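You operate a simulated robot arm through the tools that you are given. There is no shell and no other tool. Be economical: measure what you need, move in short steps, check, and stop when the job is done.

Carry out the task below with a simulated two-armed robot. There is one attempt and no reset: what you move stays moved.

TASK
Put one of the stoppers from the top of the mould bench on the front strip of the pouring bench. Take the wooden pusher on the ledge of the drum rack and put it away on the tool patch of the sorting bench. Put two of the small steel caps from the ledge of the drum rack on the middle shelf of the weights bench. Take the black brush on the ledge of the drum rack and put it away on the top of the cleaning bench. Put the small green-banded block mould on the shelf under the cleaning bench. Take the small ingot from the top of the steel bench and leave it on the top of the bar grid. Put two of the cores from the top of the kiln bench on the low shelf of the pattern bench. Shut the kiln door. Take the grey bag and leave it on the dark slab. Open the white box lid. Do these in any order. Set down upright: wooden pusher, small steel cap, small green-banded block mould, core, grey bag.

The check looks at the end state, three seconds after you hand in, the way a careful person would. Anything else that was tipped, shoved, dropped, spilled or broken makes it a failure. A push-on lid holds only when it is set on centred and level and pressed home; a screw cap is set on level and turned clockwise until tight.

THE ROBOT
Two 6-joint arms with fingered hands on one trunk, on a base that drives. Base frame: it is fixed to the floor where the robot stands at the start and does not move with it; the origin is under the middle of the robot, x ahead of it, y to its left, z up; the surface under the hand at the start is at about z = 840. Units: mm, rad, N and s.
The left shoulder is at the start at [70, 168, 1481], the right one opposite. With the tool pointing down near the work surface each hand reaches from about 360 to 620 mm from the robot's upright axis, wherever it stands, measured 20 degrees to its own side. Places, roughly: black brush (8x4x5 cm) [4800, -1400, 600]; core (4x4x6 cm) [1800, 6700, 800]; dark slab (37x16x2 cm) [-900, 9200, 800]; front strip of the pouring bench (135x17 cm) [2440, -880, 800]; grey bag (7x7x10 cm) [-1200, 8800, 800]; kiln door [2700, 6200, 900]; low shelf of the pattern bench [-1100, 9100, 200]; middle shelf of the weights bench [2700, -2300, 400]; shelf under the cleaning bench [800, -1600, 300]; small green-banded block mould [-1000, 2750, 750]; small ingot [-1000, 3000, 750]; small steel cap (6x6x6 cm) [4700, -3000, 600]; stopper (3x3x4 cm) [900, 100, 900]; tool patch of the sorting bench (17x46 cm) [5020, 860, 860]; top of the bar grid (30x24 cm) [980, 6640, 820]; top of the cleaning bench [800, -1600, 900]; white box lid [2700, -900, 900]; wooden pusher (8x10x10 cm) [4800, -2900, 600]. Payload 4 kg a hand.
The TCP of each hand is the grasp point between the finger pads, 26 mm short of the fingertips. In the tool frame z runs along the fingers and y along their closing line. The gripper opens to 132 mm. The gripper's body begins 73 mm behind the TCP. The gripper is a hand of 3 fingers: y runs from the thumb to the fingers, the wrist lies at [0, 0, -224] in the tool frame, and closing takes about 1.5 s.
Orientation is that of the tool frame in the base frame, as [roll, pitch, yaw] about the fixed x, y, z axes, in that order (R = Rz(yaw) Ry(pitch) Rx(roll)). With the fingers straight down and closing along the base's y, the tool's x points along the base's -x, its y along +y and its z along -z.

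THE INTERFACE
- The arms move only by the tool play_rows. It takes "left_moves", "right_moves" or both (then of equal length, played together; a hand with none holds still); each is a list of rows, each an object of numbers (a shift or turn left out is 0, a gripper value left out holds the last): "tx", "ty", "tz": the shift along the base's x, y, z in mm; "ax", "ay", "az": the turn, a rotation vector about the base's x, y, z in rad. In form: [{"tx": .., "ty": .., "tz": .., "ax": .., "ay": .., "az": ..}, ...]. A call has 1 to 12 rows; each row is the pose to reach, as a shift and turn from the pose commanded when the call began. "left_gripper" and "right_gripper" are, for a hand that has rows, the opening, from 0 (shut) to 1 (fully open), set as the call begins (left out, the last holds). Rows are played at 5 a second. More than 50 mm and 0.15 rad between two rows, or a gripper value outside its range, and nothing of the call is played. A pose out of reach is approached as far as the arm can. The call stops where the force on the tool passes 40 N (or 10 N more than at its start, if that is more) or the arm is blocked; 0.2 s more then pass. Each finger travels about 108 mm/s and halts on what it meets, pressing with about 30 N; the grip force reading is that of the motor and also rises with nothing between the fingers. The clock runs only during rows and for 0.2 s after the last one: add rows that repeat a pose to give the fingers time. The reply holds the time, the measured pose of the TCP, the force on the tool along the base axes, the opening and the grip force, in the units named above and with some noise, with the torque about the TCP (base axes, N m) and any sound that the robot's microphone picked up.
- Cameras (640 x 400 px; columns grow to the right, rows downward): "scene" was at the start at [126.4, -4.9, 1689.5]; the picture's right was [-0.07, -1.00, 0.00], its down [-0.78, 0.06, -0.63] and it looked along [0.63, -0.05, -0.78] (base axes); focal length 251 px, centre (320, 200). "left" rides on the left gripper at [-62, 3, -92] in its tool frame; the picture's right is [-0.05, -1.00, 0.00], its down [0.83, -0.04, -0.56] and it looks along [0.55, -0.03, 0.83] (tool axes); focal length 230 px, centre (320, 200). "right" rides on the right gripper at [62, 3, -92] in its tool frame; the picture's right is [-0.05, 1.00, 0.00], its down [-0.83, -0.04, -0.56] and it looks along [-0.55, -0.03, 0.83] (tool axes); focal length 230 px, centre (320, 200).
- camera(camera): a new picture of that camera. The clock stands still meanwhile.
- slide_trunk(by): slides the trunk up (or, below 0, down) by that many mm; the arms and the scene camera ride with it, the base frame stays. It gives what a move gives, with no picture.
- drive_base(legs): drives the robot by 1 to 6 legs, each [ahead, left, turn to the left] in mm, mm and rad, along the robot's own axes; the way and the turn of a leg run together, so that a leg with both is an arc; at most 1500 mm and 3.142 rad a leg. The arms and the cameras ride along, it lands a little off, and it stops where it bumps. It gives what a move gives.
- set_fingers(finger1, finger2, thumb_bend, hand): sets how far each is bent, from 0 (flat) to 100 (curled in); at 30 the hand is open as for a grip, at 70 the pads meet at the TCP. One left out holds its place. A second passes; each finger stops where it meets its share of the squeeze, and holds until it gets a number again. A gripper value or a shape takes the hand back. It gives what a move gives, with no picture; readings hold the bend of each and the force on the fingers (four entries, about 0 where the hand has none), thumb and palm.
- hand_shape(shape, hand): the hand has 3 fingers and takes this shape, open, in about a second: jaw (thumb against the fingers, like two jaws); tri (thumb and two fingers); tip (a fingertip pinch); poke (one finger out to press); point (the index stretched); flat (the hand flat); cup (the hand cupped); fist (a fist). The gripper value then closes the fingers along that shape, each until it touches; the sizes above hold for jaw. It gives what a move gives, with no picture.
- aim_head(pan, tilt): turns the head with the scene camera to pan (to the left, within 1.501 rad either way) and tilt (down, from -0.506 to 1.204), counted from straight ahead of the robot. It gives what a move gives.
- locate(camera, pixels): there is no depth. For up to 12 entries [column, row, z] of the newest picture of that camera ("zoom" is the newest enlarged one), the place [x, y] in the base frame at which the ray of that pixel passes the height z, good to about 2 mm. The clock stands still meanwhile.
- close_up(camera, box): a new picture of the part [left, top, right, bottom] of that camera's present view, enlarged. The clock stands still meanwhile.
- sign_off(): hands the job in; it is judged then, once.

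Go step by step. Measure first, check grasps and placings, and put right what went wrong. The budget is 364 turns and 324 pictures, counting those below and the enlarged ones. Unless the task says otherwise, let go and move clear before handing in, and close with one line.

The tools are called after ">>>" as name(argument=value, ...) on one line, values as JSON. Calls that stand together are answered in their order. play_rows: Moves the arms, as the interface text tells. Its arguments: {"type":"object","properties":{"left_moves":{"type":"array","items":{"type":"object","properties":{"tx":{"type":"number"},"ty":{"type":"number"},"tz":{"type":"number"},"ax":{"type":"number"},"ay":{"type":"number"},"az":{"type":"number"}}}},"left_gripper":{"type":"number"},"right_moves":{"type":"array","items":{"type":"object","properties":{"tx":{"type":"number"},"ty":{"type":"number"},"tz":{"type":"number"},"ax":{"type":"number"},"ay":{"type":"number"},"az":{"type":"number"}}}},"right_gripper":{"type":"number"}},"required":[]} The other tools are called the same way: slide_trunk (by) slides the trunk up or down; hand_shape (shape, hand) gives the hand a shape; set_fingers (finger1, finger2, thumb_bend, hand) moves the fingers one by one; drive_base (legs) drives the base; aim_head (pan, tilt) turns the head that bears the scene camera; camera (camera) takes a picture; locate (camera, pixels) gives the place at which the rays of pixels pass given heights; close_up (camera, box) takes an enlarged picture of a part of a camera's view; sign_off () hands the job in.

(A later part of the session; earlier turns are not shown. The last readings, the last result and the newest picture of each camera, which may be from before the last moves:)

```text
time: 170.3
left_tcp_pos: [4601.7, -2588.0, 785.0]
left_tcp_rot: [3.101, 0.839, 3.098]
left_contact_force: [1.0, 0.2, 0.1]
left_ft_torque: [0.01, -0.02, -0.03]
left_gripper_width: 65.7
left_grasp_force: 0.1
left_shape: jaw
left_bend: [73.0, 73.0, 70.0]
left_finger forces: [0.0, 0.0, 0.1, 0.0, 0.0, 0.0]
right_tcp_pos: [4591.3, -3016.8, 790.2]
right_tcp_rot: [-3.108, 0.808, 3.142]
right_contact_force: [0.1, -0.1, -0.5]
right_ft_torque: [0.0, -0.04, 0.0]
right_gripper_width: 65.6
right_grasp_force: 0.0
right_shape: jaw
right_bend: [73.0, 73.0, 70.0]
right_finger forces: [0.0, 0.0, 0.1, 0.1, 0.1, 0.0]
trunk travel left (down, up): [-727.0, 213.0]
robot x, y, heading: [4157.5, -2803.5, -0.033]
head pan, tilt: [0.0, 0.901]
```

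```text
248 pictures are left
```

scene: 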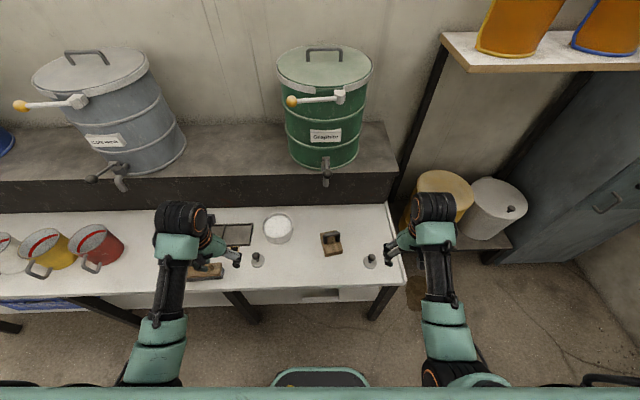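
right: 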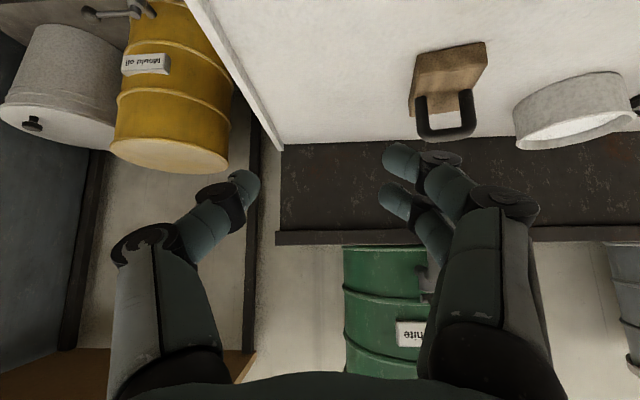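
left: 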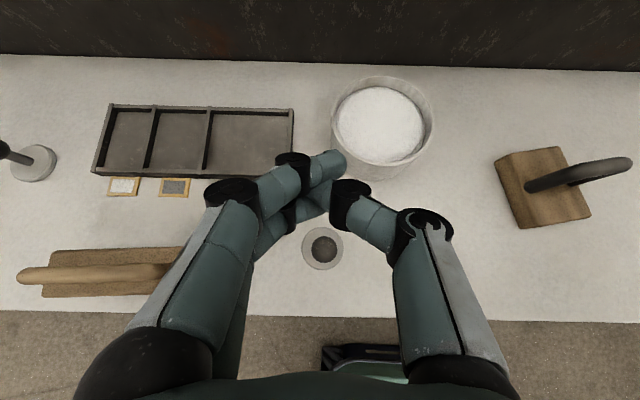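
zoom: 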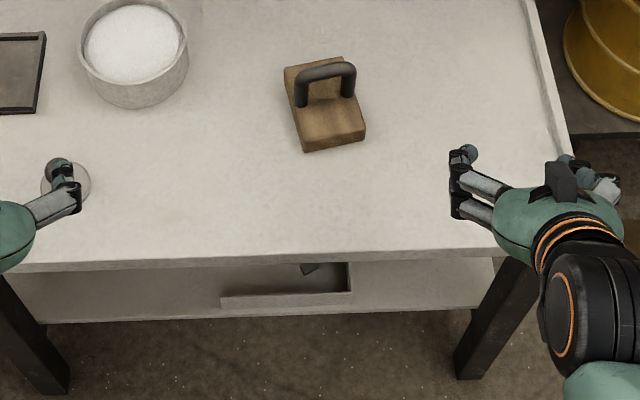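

>>> play_rows(right_moves=[{"tx": -15, "tz": 30, "ay": 0.1}, {"tx": -30, "ty": -20, "tz": 60, "ay": 0.2}, {"tx": -45, "ty": -40, "tz": 90, "ay": 0.3}, {"tx": -60, "ty": -60, "tz": 110, "ay": 0.42}])

>>> close_up(camera="scene", box=[240, 220, 420, 320])

>>> camera(camera="right")

```text
time: 171.3
left_tcp_pos: [4605.0, -2588.0, 784.7]
left_tcp_rot: [3.099, 0.836, 3.099]
left_contact_force: [-0.2, -0.6, -0.1]
left_ft_torque: [0.04, -0.03, 0.02]
left_gripper_width: 65.5
left_grasp_force: 0.1
left_shape: jaw
left_bend: [73.0, 73.0, 70.0]
left_finger forces: [0.1, 0.1, 0.1, 0.0, 0.0, 0.1]
right_tcp_pos: [4525.6, -3070.8, 892.5]
right_tcp_rot: [-3.134, 0.364, 3.105]
right_contact_force: [0.1, -0.2, -0.3]
right_ft_torque: [0.01, -0.01, 0.03]
right_gripper_width: 65.6
right_grasp_force: 0.0
right_shape: jaw
right_bend: [73.0, 73.0, 70.0]
right_finger forces: [0.0, 0.1, 0.1, 0.0, 0.1, 0.0]
trunk travel left (down, up): [-727.0, 213.0]
robot x, y, heading: [4156.0, -2804.5, -0.04]
head pan, tilt: [0.0, 0.901]
```

```text
3.56 times, centred on (330, 270) of scene
```

zoom: 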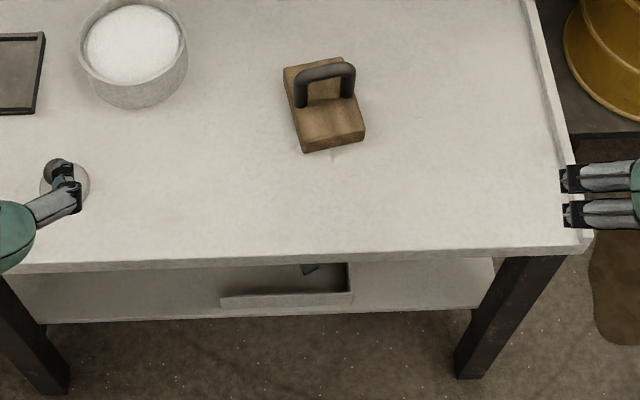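

```text
246 pictures are left
```

right: 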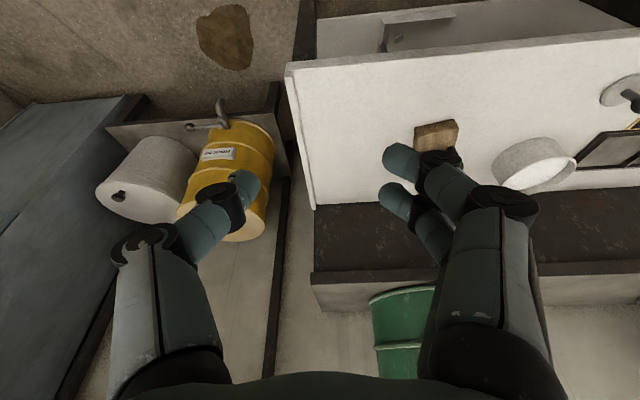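

The right cap is no longer on the ledge; I must find where it went.

>>> camera(camera="scene")

>>> close_up(camera="right", box=[260, 0, 480, 220])

>>> aim_head(pan=-0.4, tilt=1.2)

>>> camera(camera="scene")

>>> camera(camera="left")

```text
245 pictures are left
```

scene: 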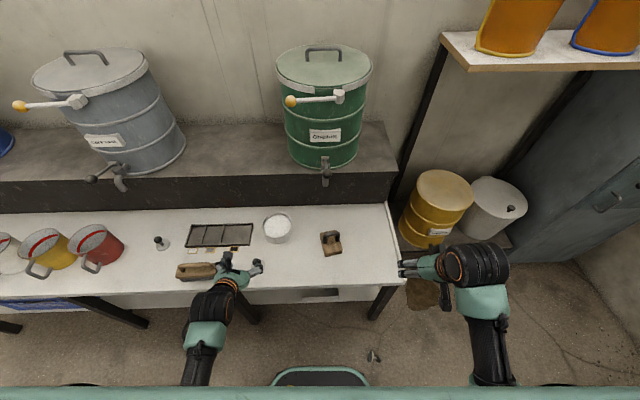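

```text
1.82 times, centred on (370, 110) of right
```

zoom: 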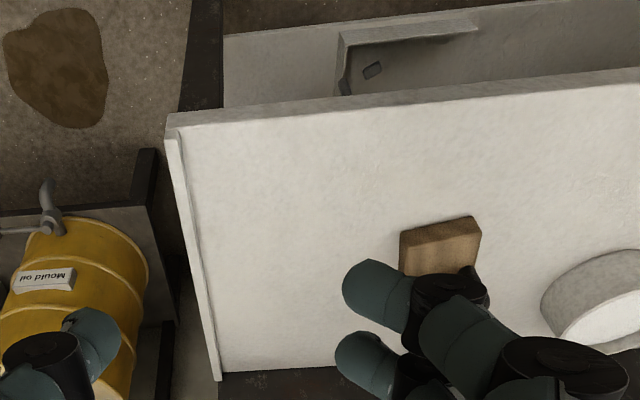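

```text
time: 172.2
left_tcp_pos: [4603.8, -2587.5, 783.8]
left_tcp_rot: [3.103, 0.837, 3.1]
left_contact_force: [0.1, -0.1, 0.1]
left_ft_torque: [0.0, 0.01, 0.02]
left_gripper_width: 65.4
left_grasp_force: 0.1
left_shape: jaw
left_bend: [73.0, 73.0, 70.0]
left_finger forces: [0.0, 0.0, 0.0, 0.0, 0.0, 0.0]
right_tcp_pos: [4525.9, -3069.9, 892.6]
right_tcp_rot: [-3.131, 0.366, 3.109]
right_contact_force: [-0.4, -0.2, 0.6]
right_ft_torque: [0.02, 0.01, 0.03]
right_gripper_width: 65.5
right_grasp_force: 0.0
right_shape: jaw
right_bend: [73.0, 73.0, 70.0]
right_finger forces: [0.0, 0.0, 0.1, 0.0, 0.0, 0.0]
trunk travel left (down, up): [-727.0, 213.0]
robot x, y, heading: [4155.3, -2802.0, -0.033]
head pan, tilt: [-0.4, 1.201]
```

```text
243 pictures are left
```

scene: 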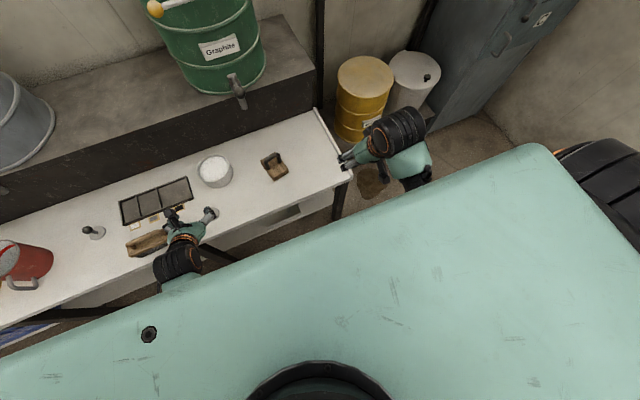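

```text
242 pictures are left
```

left: 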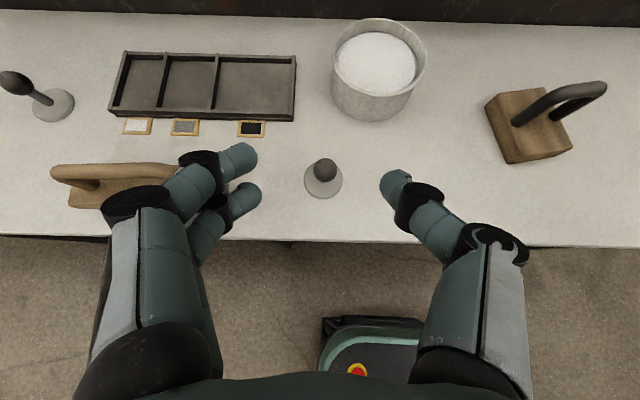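

The cap fell to the floor at about (373,357) of the previous view. I'll look closer; it can be picked up and used as one of the two.

>>> aim_head(pan=-0.1, tilt=1.0)

>>> close_up(camera="scene", box=[260, 240, 440, 390])

```text
time: 172.9
left_tcp_pos: [4604.0, -2587.0, 782.9]
left_tcp_rot: [3.104, 0.838, 3.1]
left_contact_force: [0.3, 0.2, -0.8]
left_ft_torque: [-0.01, -0.01, 0.0]
left_gripper_width: 65.4
left_grasp_force: 0.1
left_shape: jaw
left_bend: [73.0, 73.0, 70.0]
left_finger forces: [0.0, 0.0, 0.0, 0.1, 0.1, 0.1]
right_tcp_pos: [4525.1, -3069.3, 893.3]
right_tcp_rot: [-3.13, 0.365, 3.107]
right_contact_force: [-0.8, 0.5, 0.2]
right_ft_torque: [-0.01, -0.01, -0.01]
right_gripper_width: 65.6
right_grasp_force: 0.0
right_shape: jaw
right_bend: [73.0, 73.0, 70.0]
right_finger forces: [0.1, 0.1, 0.1, 0.0, 0.0, 0.1]
trunk travel left (down, up): [-727.0, 213.0]
robot x, y, heading: [4159.9, -2807.5, -0.033]
head pan, tilt: [-0.099, 1.0]
```

```text
2.67 times, centred on (350, 315) of scene
```

zoom: 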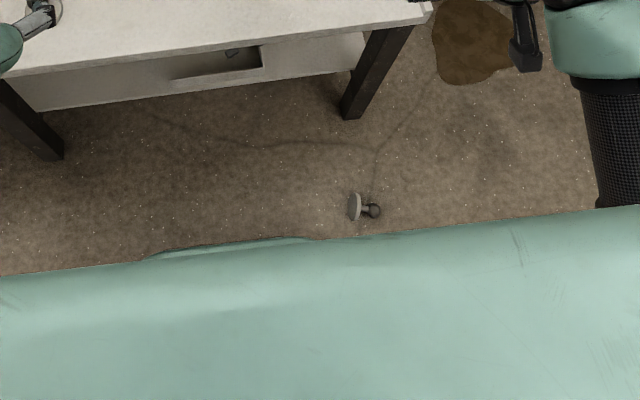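

>>> locate(camera="zoom", pixels=[[355, 208, 25], [375, 211, 15], [362, 210, 20]])

>>> locate(camera="left", pixels=[[324, 183, 603], [325, 170, 645], [62, 108, 603]])

```text
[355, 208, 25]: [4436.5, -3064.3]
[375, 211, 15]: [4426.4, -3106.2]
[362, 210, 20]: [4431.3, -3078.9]
```

```text
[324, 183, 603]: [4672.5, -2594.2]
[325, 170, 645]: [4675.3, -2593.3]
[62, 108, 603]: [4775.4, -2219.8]
```

Fallen cap lies at ≈(4431,−3080) on the floor. First secure the left cap, now at (4674,−2593): re-approach slightly lower.

>>> play_rows(left_moves=[{"tx": 20, "ty": -2, "tz": -40}, {"tx": 40, "ty": -5, "tz": -80}, {"tx": 60, "ty": -6, "tz": -115}, {"tx": 71, "ty": -6, "tz": -138}, {"tx": 71, "ty": -6, "tz": -138}], left_gripper=0.55)

>>> camera(camera="left")

```text
time: 174.2
left_tcp_pos: [4676.1, -2590.7, 644.9]
left_tcp_rot: [3.102, 0.836, 3.098]
left_contact_force: [-0.2, 0.1, 0.0]
left_ft_torque: [0.03, -0.02, -0.01]
left_gripper_width: 72.0
left_grasp_force: 0.0
left_shape: jaw
left_bend: [72.0, 72.0, 70.0]
left_finger forces: [0.1, 0.0, 0.0, 0.0, 0.1, 0.0]
right_tcp_pos: [4525.5, -3070.8, 893.7]
right_tcp_rot: [-3.131, 0.367, 3.105]
right_contact_force: [0.0, -0.4, 0.3]
right_ft_torque: [0.0, -0.04, 0.03]
right_gripper_width: 65.4
right_grasp_force: 0.1
right_shape: jaw
right_bend: [73.0, 73.0, 70.0]
right_finger forces: [0.0, 0.0, 0.1, 0.1, 0.0, 0.0]
trunk travel left (down, up): [-727.0, 213.0]
robot x, y, heading: [4159.7, -2803.3, -0.034]
head pan, tilt: [-0.099, 1.0]
```

```text
240 pictures are left
```

left: 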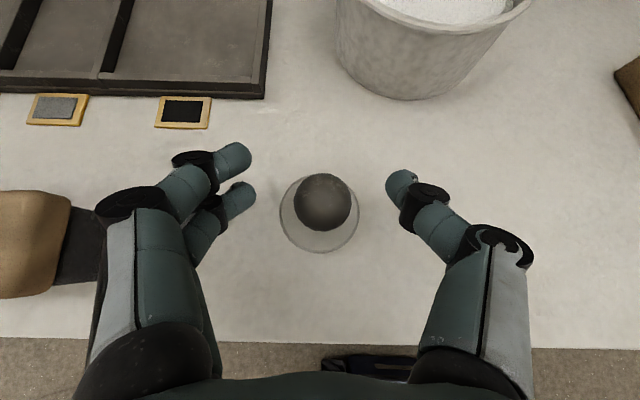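

The ball is at (322,202), precisely the TCP projection (320,200). Close left and lift a bit.

>>> play_rows(left_moves=[{}, {}, {}, {}, {}, {}], left_gripper=0.05)

>>> camera(camera="left")

```text
time: 175.6
left_tcp_pos: [4675.1, -2591.4, 643.7]
left_tcp_rot: [3.104, 0.835, 3.1]
left_contact_force: [-0.1, -0.5, -0.6]
left_ft_torque: [0.02, 0.0, 0.0]
left_gripper_width: 7.1
left_grasp_force: 0.0
left_shape: jaw
left_bend: [71.0, 71.0, 70.0]
left_finger forces: [0.1, 0.6, 0.0, 0.0, 0.4, 0.0]
right_tcp_pos: [4526.1, -3069.2, 893.0]
right_tcp_rot: [-3.131, 0.366, 3.106]
right_contact_force: [-0.3, 0.2, 0.2]
right_ft_torque: [-0.01, -0.03, -0.01]
right_gripper_width: 65.5
right_grasp_force: 0.0
right_shape: jaw
right_bend: [73.0, 73.0, 70.0]
right_finger forces: [0.1, 0.0, 0.0, 0.0, 0.0, 0.0]
trunk travel left (down, up): [-727.0, 213.0]
robot x, y, heading: [4160.2, -2801.3, -0.033]
head pan, tilt: [-0.099, 1.0]
```

```text
239 pictures are left
```

left: 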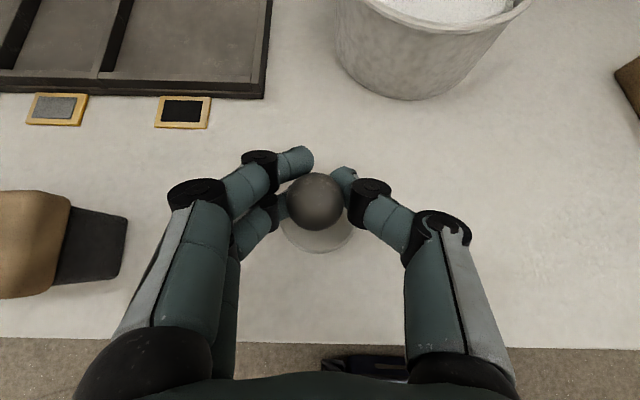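

The opening stopped at the commanded 7 mm with almost no force; close fully to 0 to squeeze.

>>> play_rows(left_moves=[{}, {}, {}, {}], left_gripper=0.0)

>>> play_rows(left_moves=[{"tz": 10}, {"tz": 20}, {"tz": 30}])

>>> camera(camera="left")

```text
time: 176.6
left_tcp_pos: [4674.9, -2590.7, 644.1]
left_tcp_rot: [3.103, 0.835, 3.101]
left_contact_force: [0.4, -0.6, -1.2]
left_ft_torque: [-0.01, 0.0, -0.01]
left_gripper_width: 0.1
left_grasp_force: 29.8
left_shape: jaw
left_bend: [66.0, 72.0, 73.0]
left_finger forces: [0.1, 3.5, 0.0, 0.0, 3.3, 0.1]
right_tcp_pos: [4526.7, -3069.3, 894.1]
right_tcp_rot: [-3.132, 0.365, 3.107]
right_contact_force: [-0.6, 0.1, 0.4]
right_ft_torque: [-0.04, 0.0, 0.02]
right_gripper_width: 65.4
right_grasp_force: 0.1
right_shape: jaw
right_bend: [73.0, 73.0, 70.0]
right_finger forces: [0.0, 0.0, 0.0, 0.0, 0.1, 0.0]
trunk travel left (down, up): [-727.0, 213.0]
robot x, y, heading: [4157.3, -2799.2, -0.035]
head pan, tilt: [-0.099, 1.0]
```

```text
time: 177.3
left_tcp_pos: [4675.3, -2591.8, 674.6]
left_tcp_rot: [3.104, 0.834, 3.1]
left_contact_force: [0.4, -0.1, -1.2]
left_ft_torque: [0.01, -0.04, 0.02]
left_gripper_width: 0.0
left_grasp_force: 30.1
left_shape: jaw
left_bend: [66.0, 72.0, 73.0]
left_finger forces: [0.1, 3.6, 0.0, 0.0, 3.2, 0.0]
right_tcp_pos: [4525.7, -3070.0, 893.5]
right_tcp_rot: [-3.131, 0.364, 3.107]
right_contact_force: [0.6, 0.0, 0.0]
right_ft_torque: [-0.02, -0.02, 0.02]
right_gripper_width: 65.6
right_grasp_force: 0.1
right_shape: jaw
right_bend: [73.0, 73.0, 70.0]
right_finger forces: [0.0, 0.0, 0.0, 0.0, 0.0, 0.1]
trunk travel left (down, up): [-727.0, 213.0]
robot x, y, heading: [4158.6, -2802.5, -0.031]
head pan, tilt: [-0.099, 1.0]
```

```text
238 pictures are left
```

left: 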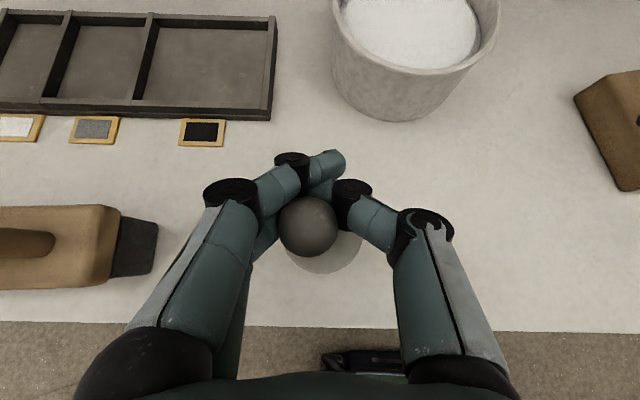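

The ball is only held weakly by one finger and thumb (3.5 N). I set it back down and try the "tri" shape instead.

>>> play_rows(left_moves=[{"tz": -10}, {"tz": -20}, {"tz": -28}, {"tz": -30}])

>>> play_rows(left_moves=[{}, {}, {}, {}], left_gripper=0.5)

>>> camera(camera="left")

```text
time: 178.3
left_tcp_pos: [4675.5, -2593.9, 645.4]
left_tcp_rot: [3.104, 0.836, 3.1]
left_contact_force: [0.1, 0.8, -0.2]
left_ft_torque: [-0.01, -0.01, 0.04]
left_gripper_width: 0.0
left_grasp_force: 30.8
left_shape: jaw
left_bend: [66.0, 72.0, 73.0]
left_finger forces: [0.0, 3.6, 0.0, 0.1, 3.2, 0.0]
right_tcp_pos: [4526.2, -3070.7, 892.6]
right_tcp_rot: [-3.131, 0.364, 3.108]
right_contact_force: [0.2, -0.5, -0.1]
right_ft_torque: [-0.02, 0.0, 0.02]
right_gripper_width: 65.5
right_grasp_force: 0.0
right_shape: jaw
right_bend: [73.0, 73.0, 70.0]
right_finger forces: [0.0, 0.1, 0.1, 0.0, 0.0, 0.0]
trunk travel left (down, up): [-727.0, 213.0]
robot x, y, heading: [4153.5, -2805.1, -0.033]
head pan, tilt: [-0.099, 1.0]
```

```text
time: 179.3
left_tcp_pos: [4674.0, -2593.9, 646.4]
left_tcp_rot: [3.104, 0.835, 3.1]
left_contact_force: [0.2, -0.9, -0.7]
left_ft_torque: [-0.05, 0.0, 0.02]
left_gripper_width: 65.4
left_grasp_force: 0.0
left_shape: jaw
left_bend: [73.0, 73.0, 70.0]
left_finger forces: [0.0, 0.0, 0.0, 0.0, 0.1, 0.0]
right_tcp_pos: [4526.2, -3068.8, 892.9]
right_tcp_rot: [-3.131, 0.364, 3.108]
right_contact_force: [0.8, 0.7, 0.6]
right_ft_torque: [-0.02, -0.06, -0.01]
right_gripper_width: 65.4
right_grasp_force: 0.2
right_shape: jaw
right_bend: [73.0, 73.0, 70.0]
right_finger forces: [0.0, 0.0, 0.0, 0.0, 0.1, 0.0]
trunk travel left (down, up): [-727.0, 213.0]
robot x, y, heading: [4157.1, -2802.9, -0.036]
head pan, tilt: [-0.099, 1.0]
```

```text
237 pictures are left
```

left: 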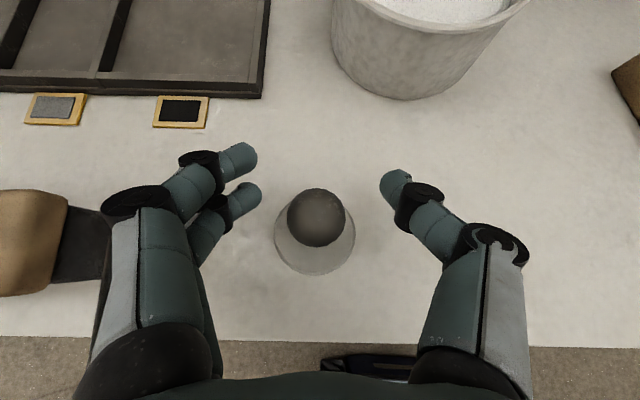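

>>> play_rows(left_moves=[{"tx": -30, "tz": 30}, {"tx": -60, "tz": 60}])

>>> hand_shape(hand="left", shape="tri")

>>> camera(camera="left")

>>> play_rows(left_moves=[{}, {}, {}, {}, {}, {}], left_gripper=0.0)

>>> camera(camera="left")

```text
time: 179.9
left_tcp_pos: [4612.2, -2592.5, 705.0]
left_tcp_rot: [3.101, 0.835, 3.099]
left_contact_force: [0.1, 0.5, -0.2]
left_ft_torque: [0.01, 0.0, 0.01]
left_gripper_width: 65.5
left_grasp_force: 0.0
left_shape: jaw
left_bend: [73.0, 73.0, 70.0]
left_finger forces: [0.0, 0.1, 0.1, 0.0, 0.0, 0.0]
right_tcp_pos: [4523.7, -3069.8, 893.3]
right_tcp_rot: [-3.132, 0.365, 3.107]
right_contact_force: [0.0, 0.2, 0.5]
right_ft_torque: [-0.03, -0.01, 0.03]
right_gripper_width: 65.7
right_grasp_force: 0.0
right_shape: jaw
right_bend: [73.0, 73.0, 70.0]
right_finger forces: [0.0, 0.0, 0.1, 0.0, 0.0, 0.1]
trunk travel left (down, up): [-727.0, 213.0]
robot x, y, heading: [4155.1, -2801.8, -0.035]
head pan, tilt: [-0.099, 1.0]
```

```text
time: 180.8
left_tcp_pos: [4614.6, -2592.4, 704.5]
left_tcp_rot: [3.102, 0.836, 3.1]
left_contact_force: [-0.4, 0.6, 0.3]
left_ft_torque: [0.03, -0.01, -0.01]
left_gripper_width: 131.8
left_grasp_force: 0.1
left_shape: tri
left_bend: [30.0, 30.0, 30.0]
left_finger forces: [0.0, 0.0, 0.0, 0.0, 0.0, 0.0]
right_tcp_pos: [4524.9, -3069.6, 892.5]
right_tcp_rot: [-3.132, 0.365, 3.107]
right_contact_force: [-0.5, -0.1, -0.1]
right_ft_torque: [0.0, -0.01, 0.01]
right_gripper_width: 65.3
right_grasp_force: 0.1
right_shape: jaw
right_bend: [73.0, 73.0, 70.0]
right_finger forces: [0.0, 0.0, 0.0, 0.0, 0.0, 0.0]
trunk travel left (down, up): [-727.0, 213.0]
robot x, y, heading: [4158.1, -2803.5, -0.034]
head pan, tilt: [-0.099, 1.0]
```

```text
236 pictures are left
```

left: 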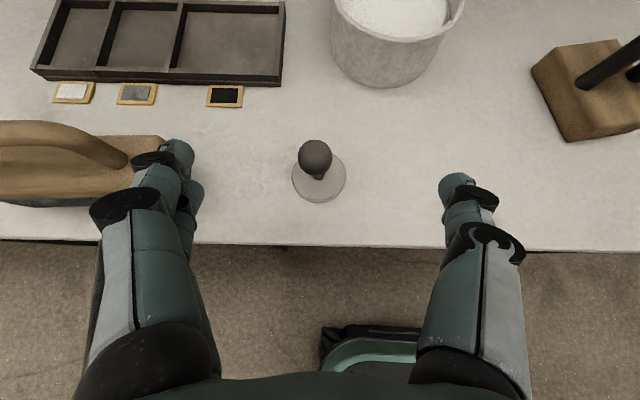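

```text
time: 182.2
left_tcp_pos: [4614.3, -2591.7, 704.8]
left_tcp_rot: [3.104, 0.835, 3.1]
left_contact_force: [0.3, 0.3, 0.0]
left_ft_torque: [0.02, 0.02, 0.0]
left_gripper_width: 0.1
left_grasp_force: 30.0
left_shape: tri
left_bend: [67.0, 67.0, 67.0]
left_finger forces: [0.0, 0.0, 0.0, 0.0, 0.0, 0.1]
right_tcp_pos: [4527.0, -3070.0, 893.4]
right_tcp_rot: [-3.13, 0.363, 3.107]
right_contact_force: [-0.3, 0.1, -0.2]
right_ft_torque: [-0.01, 0.0, -0.02]
right_gripper_width: 65.4
right_grasp_force: 0.1
right_shape: jaw
right_bend: [73.0, 73.0, 70.0]
right_finger forces: [0.0, 0.1, 0.0, 0.1, 0.1, 0.0]
trunk travel left (down, up): [-727.0, 213.0]
robot x, y, heading: [4161.2, -2807.3, -0.034]
head pan, tilt: [-0.099, 1.0]
```

```text
235 pictures are left
```

left: 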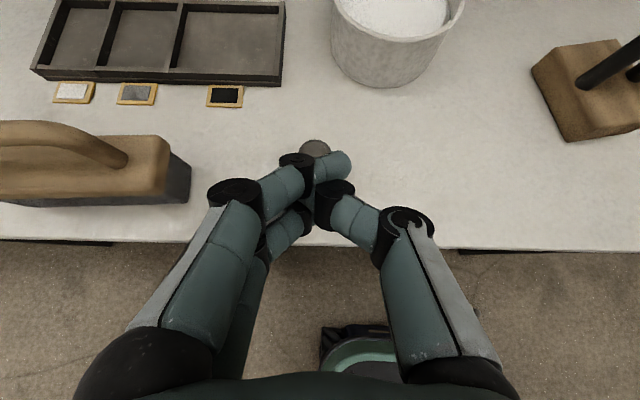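

>>> play_rows(left_moves=[{}, {}, {}, {}], left_gripper=0.5)

>>> camera(camera="left")

>>> locate(camera="left", pixels=[[318, 179, 604], [314, 158, 640], [314, 158, 646], [314, 158, 650]])

```text
time: 183.2
left_tcp_pos: [4614.1, -2591.9, 705.1]
left_tcp_rot: [3.104, 0.836, 3.099]
left_contact_force: [-0.7, 0.4, 0.1]
left_ft_torque: [0.01, 0.0, 0.0]
left_gripper_width: 65.7
left_grasp_force: 0.1
left_shape: tri
left_bend: [73.0, 73.0, 70.0]
left_finger forces: [0.1, 0.0, 0.0, 0.0, 0.0, 0.0]
right_tcp_pos: [4526.0, -3070.2, 892.4]
right_tcp_rot: [-3.13, 0.364, 3.107]
right_contact_force: [-1.5, 0.7, 0.7]
right_ft_torque: [-0.01, 0.03, -0.02]
right_gripper_width: 65.6
right_grasp_force: 0.1
right_shape: jaw
right_bend: [73.0, 73.0, 70.0]
right_finger forces: [0.0, 0.1, 0.0, 0.0, 0.0, 0.0]
trunk travel left (down, up): [-727.0, 213.0]
robot x, y, heading: [4155.0, -2805.3, -0.035]
head pan, tilt: [-0.099, 1.0]
```

```text
234 pictures are left
```

left: 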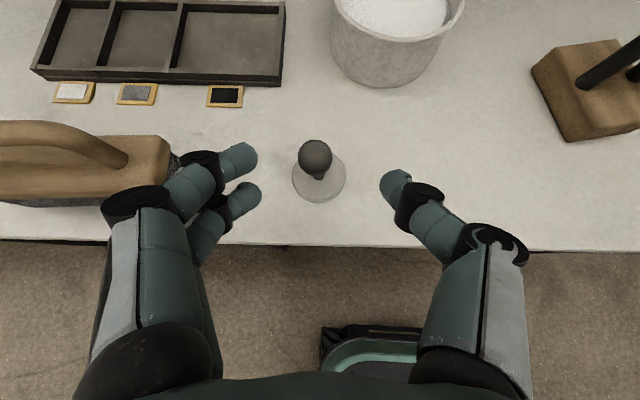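

```text
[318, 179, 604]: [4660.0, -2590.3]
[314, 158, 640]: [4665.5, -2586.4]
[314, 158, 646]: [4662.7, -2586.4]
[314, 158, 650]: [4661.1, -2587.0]
```

Ball at ≈(4661,−2588,647). I'll place it ~9 mm beyond the TCP toward the tips, exactly on the finger plane.

>>> play_rows(left_moves=[{"tx": 20, "ty": 2, "tz": -26}, {"tx": 41, "ty": 4, "tz": -53}, {"tx": 41, "ty": 4, "tz": -53}])

>>> camera(camera="left")

```text
time: 184.1
left_tcp_pos: [4656.3, -2589.1, 653.8]
left_tcp_rot: [3.104, 0.836, 3.099]
left_contact_force: [0.4, -0.3, 0.5]
left_ft_torque: [0.0, 0.01, 0.01]
left_gripper_width: 65.6
left_grasp_force: 0.1
left_shape: tri
left_bend: [73.0, 73.0, 70.0]
left_finger forces: [0.0, 0.1, 0.1, 0.0, 0.0, 0.0]
right_tcp_pos: [4524.4, -3070.4, 893.4]
right_tcp_rot: [-3.131, 0.365, 3.108]
right_contact_force: [0.2, 0.0, -0.2]
right_ft_torque: [-0.01, -0.02, -0.01]
right_gripper_width: 65.4
right_grasp_force: 0.0
right_shape: jaw
right_bend: [73.0, 73.0, 70.0]
right_finger forces: [0.1, 0.1, 0.0, 0.0, 0.0, 0.1]
trunk travel left (down, up): [-727.0, 213.0]
robot x, y, heading: [4160.4, -2802.0, -0.035]
head pan, tilt: [-0.099, 1.0]
```

```text
233 pictures are left
```

left: 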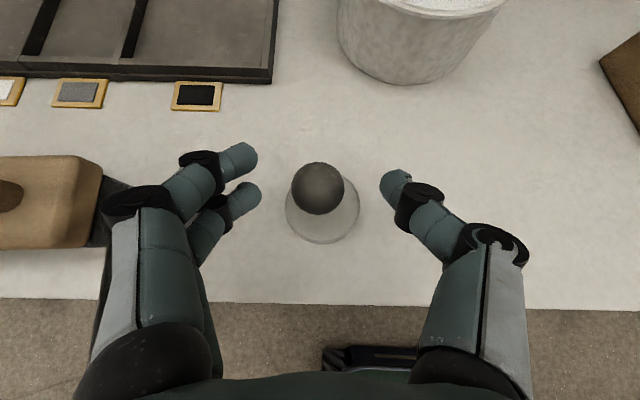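

>>> play_rows(left_moves=[{}, {}, {}, {}, {}, {}], left_gripper=0.0)

>>> camera(camera="left")

```text
time: 185.4
left_tcp_pos: [4655.3, -2587.8, 650.8]
left_tcp_rot: [3.102, 0.836, 3.1]
left_contact_force: [0.7, -0.1, 0.8]
left_ft_torque: [0.02, -0.02, -0.02]
left_gripper_width: 0.0
left_grasp_force: 30.3
left_shape: tri
left_bend: [71.0, 70.0, 75.0]
left_finger forces: [0.0, 0.0, 0.1, 0.1, 0.1, 0.0]
right_tcp_pos: [4526.1, -3069.9, 892.5]
right_tcp_rot: [-3.132, 0.365, 3.106]
right_contact_force: [0.7, -0.2, 0.2]
right_ft_torque: [-0.02, -0.01, -0.03]
right_gripper_width: 65.4
right_grasp_force: 0.0
right_shape: jaw
right_bend: [73.0, 73.0, 70.0]
right_finger forces: [0.1, 0.0, 0.1, 0.1, 0.1, 0.1]
trunk travel left (down, up): [-727.0, 213.0]
robot x, y, heading: [4159.7, -2803.9, -0.035]
head pan, tilt: [-0.099, 1.0]
```

```text
232 pictures are left
```

left: 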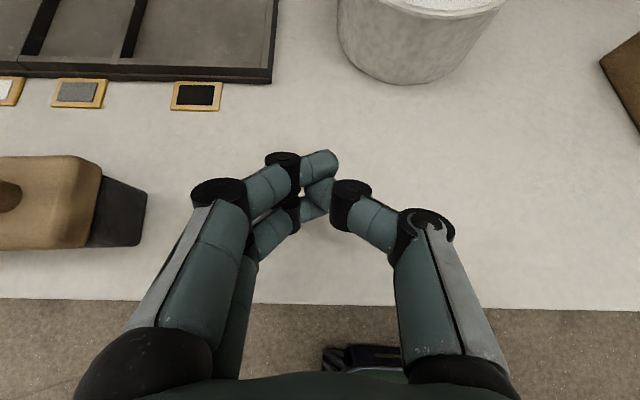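

The cap is hidden or gone from the left view; check with the scene camera.

>>> close_up(camera="scene", box=[180, 200, 330, 300])

>>> camera(camera="scene")

```text
4.00 times, centred on (255, 250) of scene
```

zoom: 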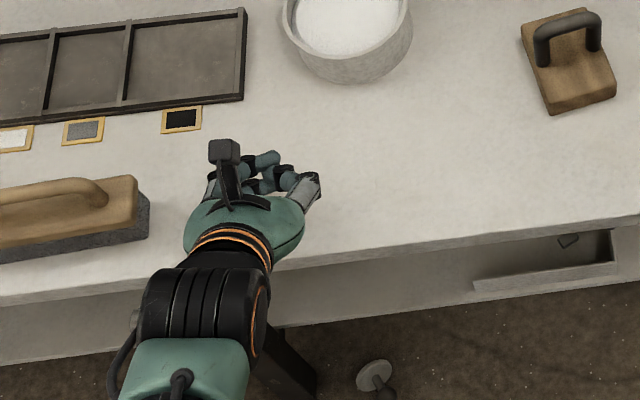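

```text
230 pictures are left
```

scene: 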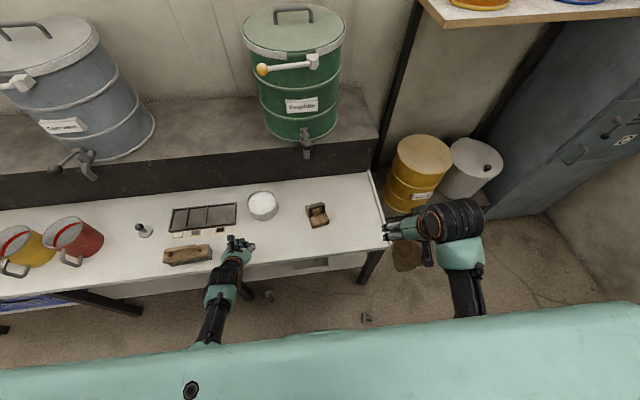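

Both caps popped backwards off the ledge (the closing fingertips form a wedge). I'll recover both from the floor. First raise the hands, back away and look.

>>> play_rows(left_moves=[{"tx": -20, "tz": 40}, {"tx": -40, "tz": 80}, {"tx": -60, "tz": 120, "ay": 0.14}, {"tx": -70, "tz": 150, "ay": 0.28}, {"tx": -80, "tz": 180, "ay": 0.42}, {"tx": -80, "tz": 200, "ay": 0.56}, {"tx": -80, "tz": 220, "ay": 0.7}, {"tx": -80, "tz": 220, "ay": 0.83}], left_gripper=0.5)

>>> play_rows(right_moves=[{"ay": 0.14}, {"ay": 0.28}, {"ay": 0.36}])

>>> drive_base(legs=[[-350, 0, 0.035]])

>>> aim_head(pan=0.0, tilt=0.95)

>>> camera(camera="scene")

```text
time: 187.2
left_tcp_pos: [4579.1, -2590.5, 849.3]
left_tcp_rot: [3.134, 0.008, 3.113]
left_contact_force: [-0.2, -0.4, -0.2]
left_ft_torque: [0.02, -0.01, 0.02]
left_gripper_width: 65.4
left_grasp_force: 0.0
left_shape: tri
left_bend: [73.0, 73.0, 70.0]
left_finger forces: [0.0, 0.0, 0.1, 0.0, 0.0, 0.0]
left hand out of reach, approached as far as the arm can: row 8
right_tcp_pos: [4526.1, -3070.4, 892.7]
right_tcp_rot: [-3.132, 0.362, 3.108]
right_contact_force: [1.2, -0.9, -0.1]
right_ft_torque: [0.04, -0.03, 0.01]
right_gripper_width: 65.7
right_grasp_force: 0.0
right_shape: jaw
right_bend: [73.0, 73.0, 70.0]
right_finger forces: [0.1, 0.0, 0.0, 0.0, 0.1, 0.0]
trunk travel left (down, up): [-727.0, 213.0]
robot x, y, heading: [4157.9, -2804.2, -0.039]
head pan, tilt: [-0.099, 1.0]
```

```text
time: 188.1
left_tcp_pos: [4577.7, -2592.0, 850.1]
left_tcp_rot: [3.134, 0.01, 3.114]
left_contact_force: [0.1, 0.3, -1.2]
left_ft_torque: [0.05, 0.01, -0.02]
left_gripper_width: 65.4
left_grasp_force: 0.1
left_shape: tri
left_bend: [73.0, 73.0, 70.0]
left_finger forces: [0.1, 0.1, 0.0, 0.0, 0.0, 0.0]
right_tcp_pos: [4522.2, -3080.2, 847.1]
right_tcp_rot: [-3.121, 0.007, 3.109]
right_contact_force: [0.1, -0.2, -0.3]
right_ft_torque: [-0.02, -0.01, -0.05]
right_gripper_width: 65.2
right_grasp_force: 0.1
right_shape: jaw
right_bend: [73.0, 73.0, 70.0]
right_finger forces: [0.0, 0.0, 0.0, 0.1, 0.0, 0.0]
right hand out of reach, approached as far as the arm can: row 2, 3
trunk travel left (down, up): [-727.0, 213.0]
robot x, y, heading: [4160.6, -2802.6, -0.036]
head pan, tilt: [-0.099, 1.0]
```

```text
time: 190.3
left_tcp_pos: [4235.3, -2572.5, 850.0]
left_tcp_rot: [3.134, 0.01, 3.14]
left_contact_force: [-0.2, 0.2, -0.4]
left_ft_torque: [-0.03, 0.02, 0.03]
left_gripper_width: 65.4
left_grasp_force: 0.1
left_shape: tri
left_bend: [73.0, 73.0, 70.0]
left_finger forces: [0.0, 0.0, 0.1, 0.1, 0.0, 0.0]
right_tcp_pos: [4194.7, -3061.8, 847.6]
right_tcp_rot: [-3.119, 0.012, 3.139]
right_contact_force: [0.1, 0.2, 0.6]
right_ft_torque: [0.01, -0.04, 0.01]
right_gripper_width: 65.6
right_grasp_force: 0.1
right_shape: jaw
right_bend: [73.0, 73.0, 70.0]
right_finger forces: [0.0, 0.0, 0.0, 0.0, 0.1, 0.1]
trunk travel left (down, up): [-727.0, 213.0]
robot x, y, heading: [3818.9, -2792.0, -0.007]
head pan, tilt: [-0.099, 1.0]
```

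```text
time: 190.9
left_tcp_pos: [4234.7, -2571.1, 850.1]
left_tcp_rot: [3.135, 0.011, 3.141]
left_contact_force: [0.4, 0.5, 0.0]
left_ft_torque: [0.01, 0.0, 0.01]
left_gripper_width: 65.4
left_grasp_force: 0.0
left_shape: tri
left_bend: [73.0, 73.0, 70.0]
left_finger forces: [0.1, 0.2, 0.0, 0.0, 0.0, 0.1]
right_tcp_pos: [4193.4, -3063.4, 847.7]
right_tcp_rot: [-3.119, 0.011, 3.139]
right_contact_force: [-0.2, 0.8, -0.6]
right_ft_torque: [0.03, -0.01, -0.02]
right_gripper_width: 65.3
right_grasp_force: 0.0
right_shape: jaw
right_bend: [73.0, 73.0, 70.0]
right_finger forces: [0.0, 0.0, 0.1, 0.1, 0.0, 0.0]
trunk travel left (down, up): [-727.0, 213.0]
robot x, y, heading: [3821.8, -2798.8, -0.005]
head pan, tilt: [0.0, 0.949]
```

```text
229 pictures are left
```

scene: 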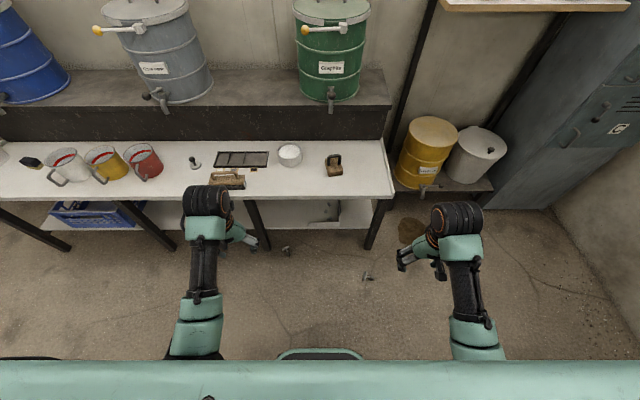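

>>> close_up(camera="scene", box=[270, 230, 390, 295])

>>> locate(camera="scene", pixels=[[284, 248, 25], [288, 252, 13], [363, 275, 25], [370, 278, 13], [262, 245, 0]])

```text
5.33 times, centred on (330, 262) of scene
```

zoom: 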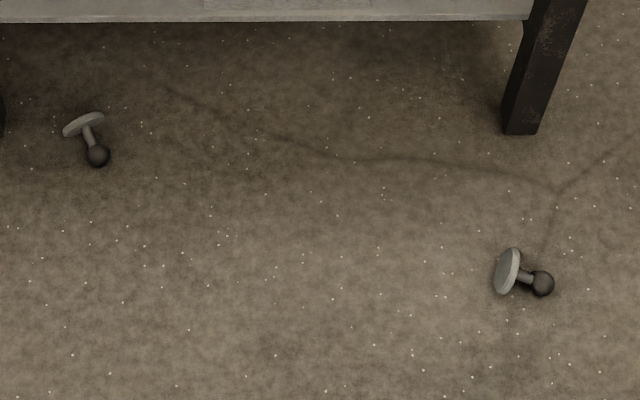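

```text
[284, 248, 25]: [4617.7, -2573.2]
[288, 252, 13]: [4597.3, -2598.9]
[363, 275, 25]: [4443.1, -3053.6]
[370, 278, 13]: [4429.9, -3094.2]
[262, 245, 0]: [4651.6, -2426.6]
```

>>> locate(camera="zoom", pixels=[[84, 125, 27], [97, 155, 13], [508, 270, 27], [542, 283, 13]])

```text
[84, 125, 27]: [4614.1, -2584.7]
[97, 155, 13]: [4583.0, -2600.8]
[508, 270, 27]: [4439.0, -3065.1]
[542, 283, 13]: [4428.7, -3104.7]
```

Cap A: disc (4439,−3065), ball (4429,−3105); cap B: disc (4614,−2585), ball (4583,−2601). To stand each up I'd pinch its ball with the closing line across its axis; test if the right wrist can yaw +1.32.

>>> play_rows(right_moves=[{"az": 0.14}, {"az": 0.28}, {"az": 0.42}, {"az": 0.56}, {"az": 0.7}, {"az": 0.84}, {"az": 0.98}, {"az": 1.12}, {"az": 1.26}, {"az": 1.32}], left_moves=[{"az": 0.14}, {"az": 0.28}, {"az": 0.42}, {"az": 0.47}, {"az": 0.47}, {"az": 0.47}, {"az": 0.47}, {"az": 0.47}, {"az": 0.47}, {"az": 0.47}])

```text
time: 193.1
left_tcp_pos: [4235.9, -2571.7, 849.6]
left_tcp_rot: [3.132, 0.012, -2.671]
left_contact_force: [-0.7, -0.1, 1.1]
left_ft_torque: [-0.01, 0.0, 0.03]
left_gripper_width: 65.5
left_grasp_force: 0.1
left_shape: tri
left_bend: [73.0, 73.0, 70.0]
left_finger forces: [0.0, 0.0, 0.0, 0.1, 0.0, 0.0]
right_tcp_pos: [4195.0, -3062.2, 848.6]
right_tcp_rot: [-3.121, 0.01, -1.822]
right_contact_force: [-0.1, -0.4, 0.0]
right_ft_torque: [-0.03, 0.0, 0.02]
right_gripper_width: 65.4
right_grasp_force: 0.1
right_shape: jaw
right_bend: [73.0, 73.0, 70.0]
right_finger forces: [0.0, 0.1, 0.0, 0.0, 0.0, 0.0]
trunk travel left (down, up): [-727.0, 213.0]
robot x, y, heading: [3822.3, -2798.1, -0.002]
head pan, tilt: [0.0, 0.949]
```

Both yaws work. Move base to reach cap A with the right hand and lower the trunk.

>>> drive_base(legs=[[150, -100, 0]])

>>> slide_trunk(by=-640)

>>> camera(camera="right")

```text
time: 194.6
left_tcp_pos: [4382.0, -2670.7, 848.5]
left_tcp_rot: [3.135, 0.011, -2.673]
left_contact_force: [1.2, -0.2, -0.2]
left_ft_torque: [0.01, -0.02, -0.03]
left_gripper_width: 65.2
left_grasp_force: 0.0
left_shape: tri
left_bend: [73.0, 73.0, 70.0]
left_finger forces: [0.1, 0.1, 0.0, 0.1, 0.0, 0.1]
right_tcp_pos: [4339.6, -3162.7, 848.8]
right_tcp_rot: [-3.118, 0.011, -1.825]
right_contact_force: [-0.4, 0.7, 0.3]
right_ft_torque: [-0.01, -0.02, -0.04]
right_gripper_width: 65.4
right_grasp_force: 0.0
right_shape: jaw
right_bend: [73.0, 73.0, 70.0]
right_finger forces: [0.1, 0.0, 0.1, 0.1, 0.1, 0.0]
trunk travel left (down, up): [-727.0, 213.0]
robot x, y, heading: [3966.6, -2893.7, -0.011]
head pan, tilt: [0.0, 0.949]
```

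```text
refused: -640 is not a number from -400 to 400
```

```text
227 pictures are left
```

right: 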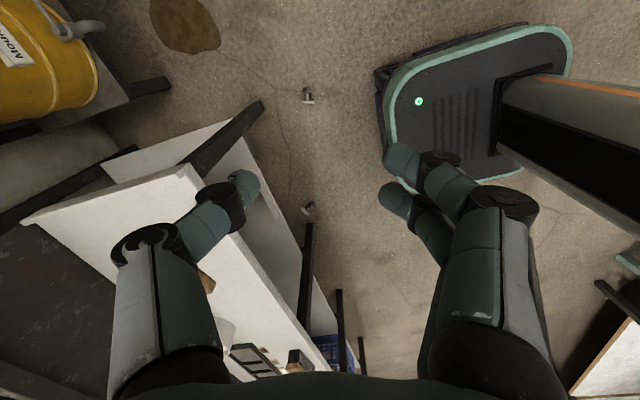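

>>> slide_trunk(by=-350)

>>> slide_trunk(by=-290)

>>> camera(camera="right")

>>> camera(camera="scene")

```text
time: 198.1
left_tcp_pos: [4382.3, -2671.4, 499.4]
left_tcp_rot: [3.133, 0.013, -2.67]
left_contact_force: [-0.4, 0.1, 1.0]
left_ft_torque: [-0.02, -0.01, -0.02]
left_gripper_width: 65.3
left_grasp_force: 0.0
left_shape: tri
left_bend: [73.0, 73.0, 70.0]
left_finger forces: [0.0, 0.0, 0.1, 0.0, 0.0, 0.1]
right_tcp_pos: [4340.7, -3163.3, 499.0]
right_tcp_rot: [-3.12, 0.01, -1.824]
right_contact_force: [0.6, 0.7, 0.2]
right_ft_torque: [0.0, 0.0, -0.02]
right_gripper_width: 65.5
right_grasp_force: 0.2
right_shape: jaw
right_bend: [73.0, 73.0, 70.0]
right_finger forces: [0.0, 0.0, 0.0, 0.0, 0.0, 0.0]
trunk travel left (down, up): [-377.0, 563.0]
robot x, y, heading: [3965.5, -2895.2, -0.006]
head pan, tilt: [0.0, 0.949]
```

```text
time: 201.0
left_tcp_pos: [4382.4, -2671.5, 207.9]
left_tcp_rot: [3.133, 0.012, -2.671]
left_contact_force: [0.6, -0.3, 0.1]
left_ft_torque: [0.0, 0.0, 0.0]
left_gripper_width: 65.7
left_grasp_force: 0.0
left_shape: tri
left_bend: [73.0, 73.0, 70.0]
left_finger forces: [0.0, 0.1, 0.0, 0.1, 0.0, 0.0]
right_tcp_pos: [4340.0, -3163.4, 209.1]
right_tcp_rot: [-3.121, 0.011, -1.823]
right_contact_force: [0.5, 0.3, -0.1]
right_ft_torque: [-0.02, 0.01, -0.02]
right_gripper_width: 65.6
right_grasp_force: 0.0
right_shape: jaw
right_bend: [73.0, 73.0, 70.0]
right_finger forces: [0.0, 0.1, 0.1, 0.1, 0.0, 0.0]
trunk travel left (down, up): [-87.0, 853.0]
robot x, y, heading: [3968.3, -2891.7, -0.003]
head pan, tilt: [0.0, 0.949]
```

```text
226 pictures are left
```

right: 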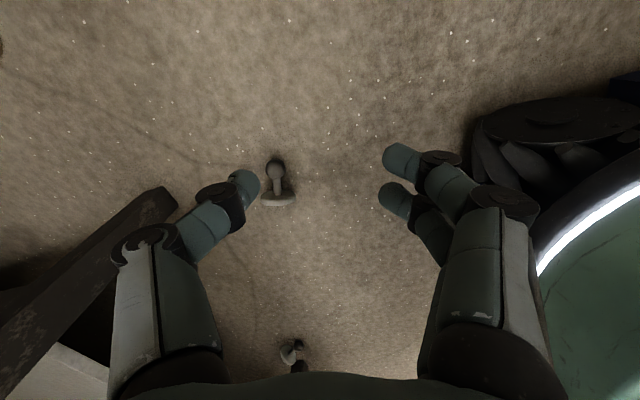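

```text
225 pictures are left
```

scene: 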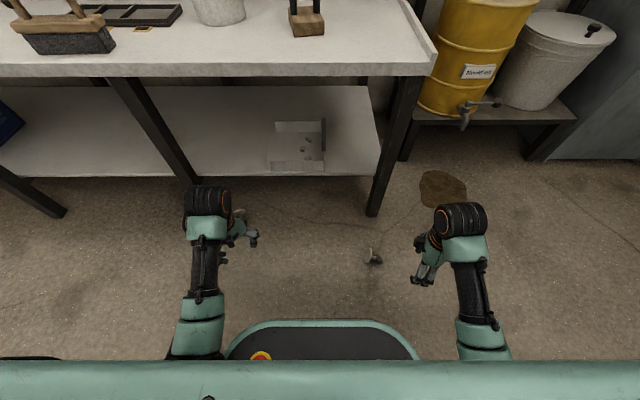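

>>> locate(camera="right", pixels=[[277, 170, 13], [279, 198, 27], [264, 198, 27], [294, 198, 27]])

>>> close_up(camera="right", box=[240, 140, 320, 220])

```text
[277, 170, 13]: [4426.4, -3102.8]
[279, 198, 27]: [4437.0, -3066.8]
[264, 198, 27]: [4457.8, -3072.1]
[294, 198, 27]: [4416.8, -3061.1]
```

```text
5.00 times, centred on (280, 180) of right
```

zoom: 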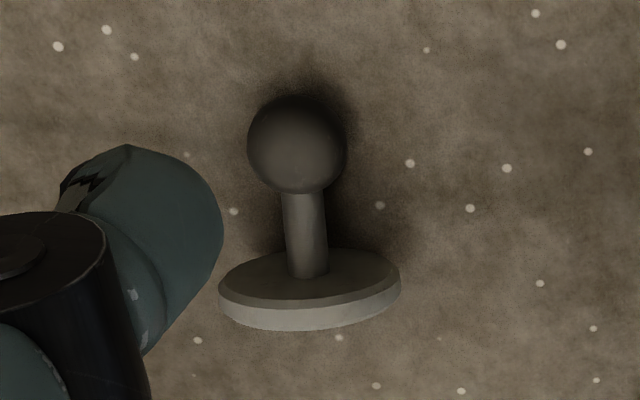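

Cap A's ball centre ≈(4426,−3103,12.5). Descend the right hand around it.

>>> play_rows(right_moves=[{"tx": 30, "ty": 20, "tz": -20}, {"tx": 60, "ty": 40, "tz": -45}, {"tx": 86, "ty": 60, "tz": -75}, {"tx": 86, "ty": 60, "tz": -115}, {"tx": 86, "ty": 60, "tz": -150}, {"tx": 86, "ty": 60, "tz": -175}])

>>> camera(camera="right")

```text
time: 202.4
left_tcp_pos: [4381.7, -2671.7, 210.9]
left_tcp_rot: [3.134, 0.014, -2.67]
left_contact_force: [0.3, -0.5, -0.5]
left_ft_torque: [0.02, 0.0, 0.01]
left_gripper_width: 65.4
left_grasp_force: 0.0
left_shape: tri
left_bend: [73.0, 73.0, 70.0]
left_finger forces: [0.0, 0.1, 0.1, 0.1, 0.0, 0.0]
right_tcp_pos: [4425.9, -3098.6, 37.6]
right_tcp_rot: [-3.114, 0.01, -1.825]
right_contact_force: [0.9, -0.4, 0.3]
right_ft_torque: [0.0, -0.04, -0.02]
right_gripper_width: 65.7
right_grasp_force: 0.1
right_shape: jaw
right_bend: [73.0, 73.0, 70.0]
right_finger forces: [0.0, 0.1, 0.0, 0.0, 0.1, 0.0]
trunk travel left (down, up): [-87.0, 853.0]
robot x, y, heading: [3965.3, -2894.2, -0.003]
head pan, tilt: [0.0, 0.949]
```

```text
223 pictures are left
```

right: 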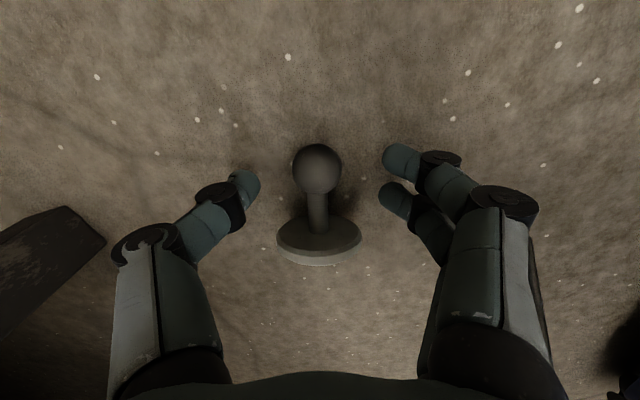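

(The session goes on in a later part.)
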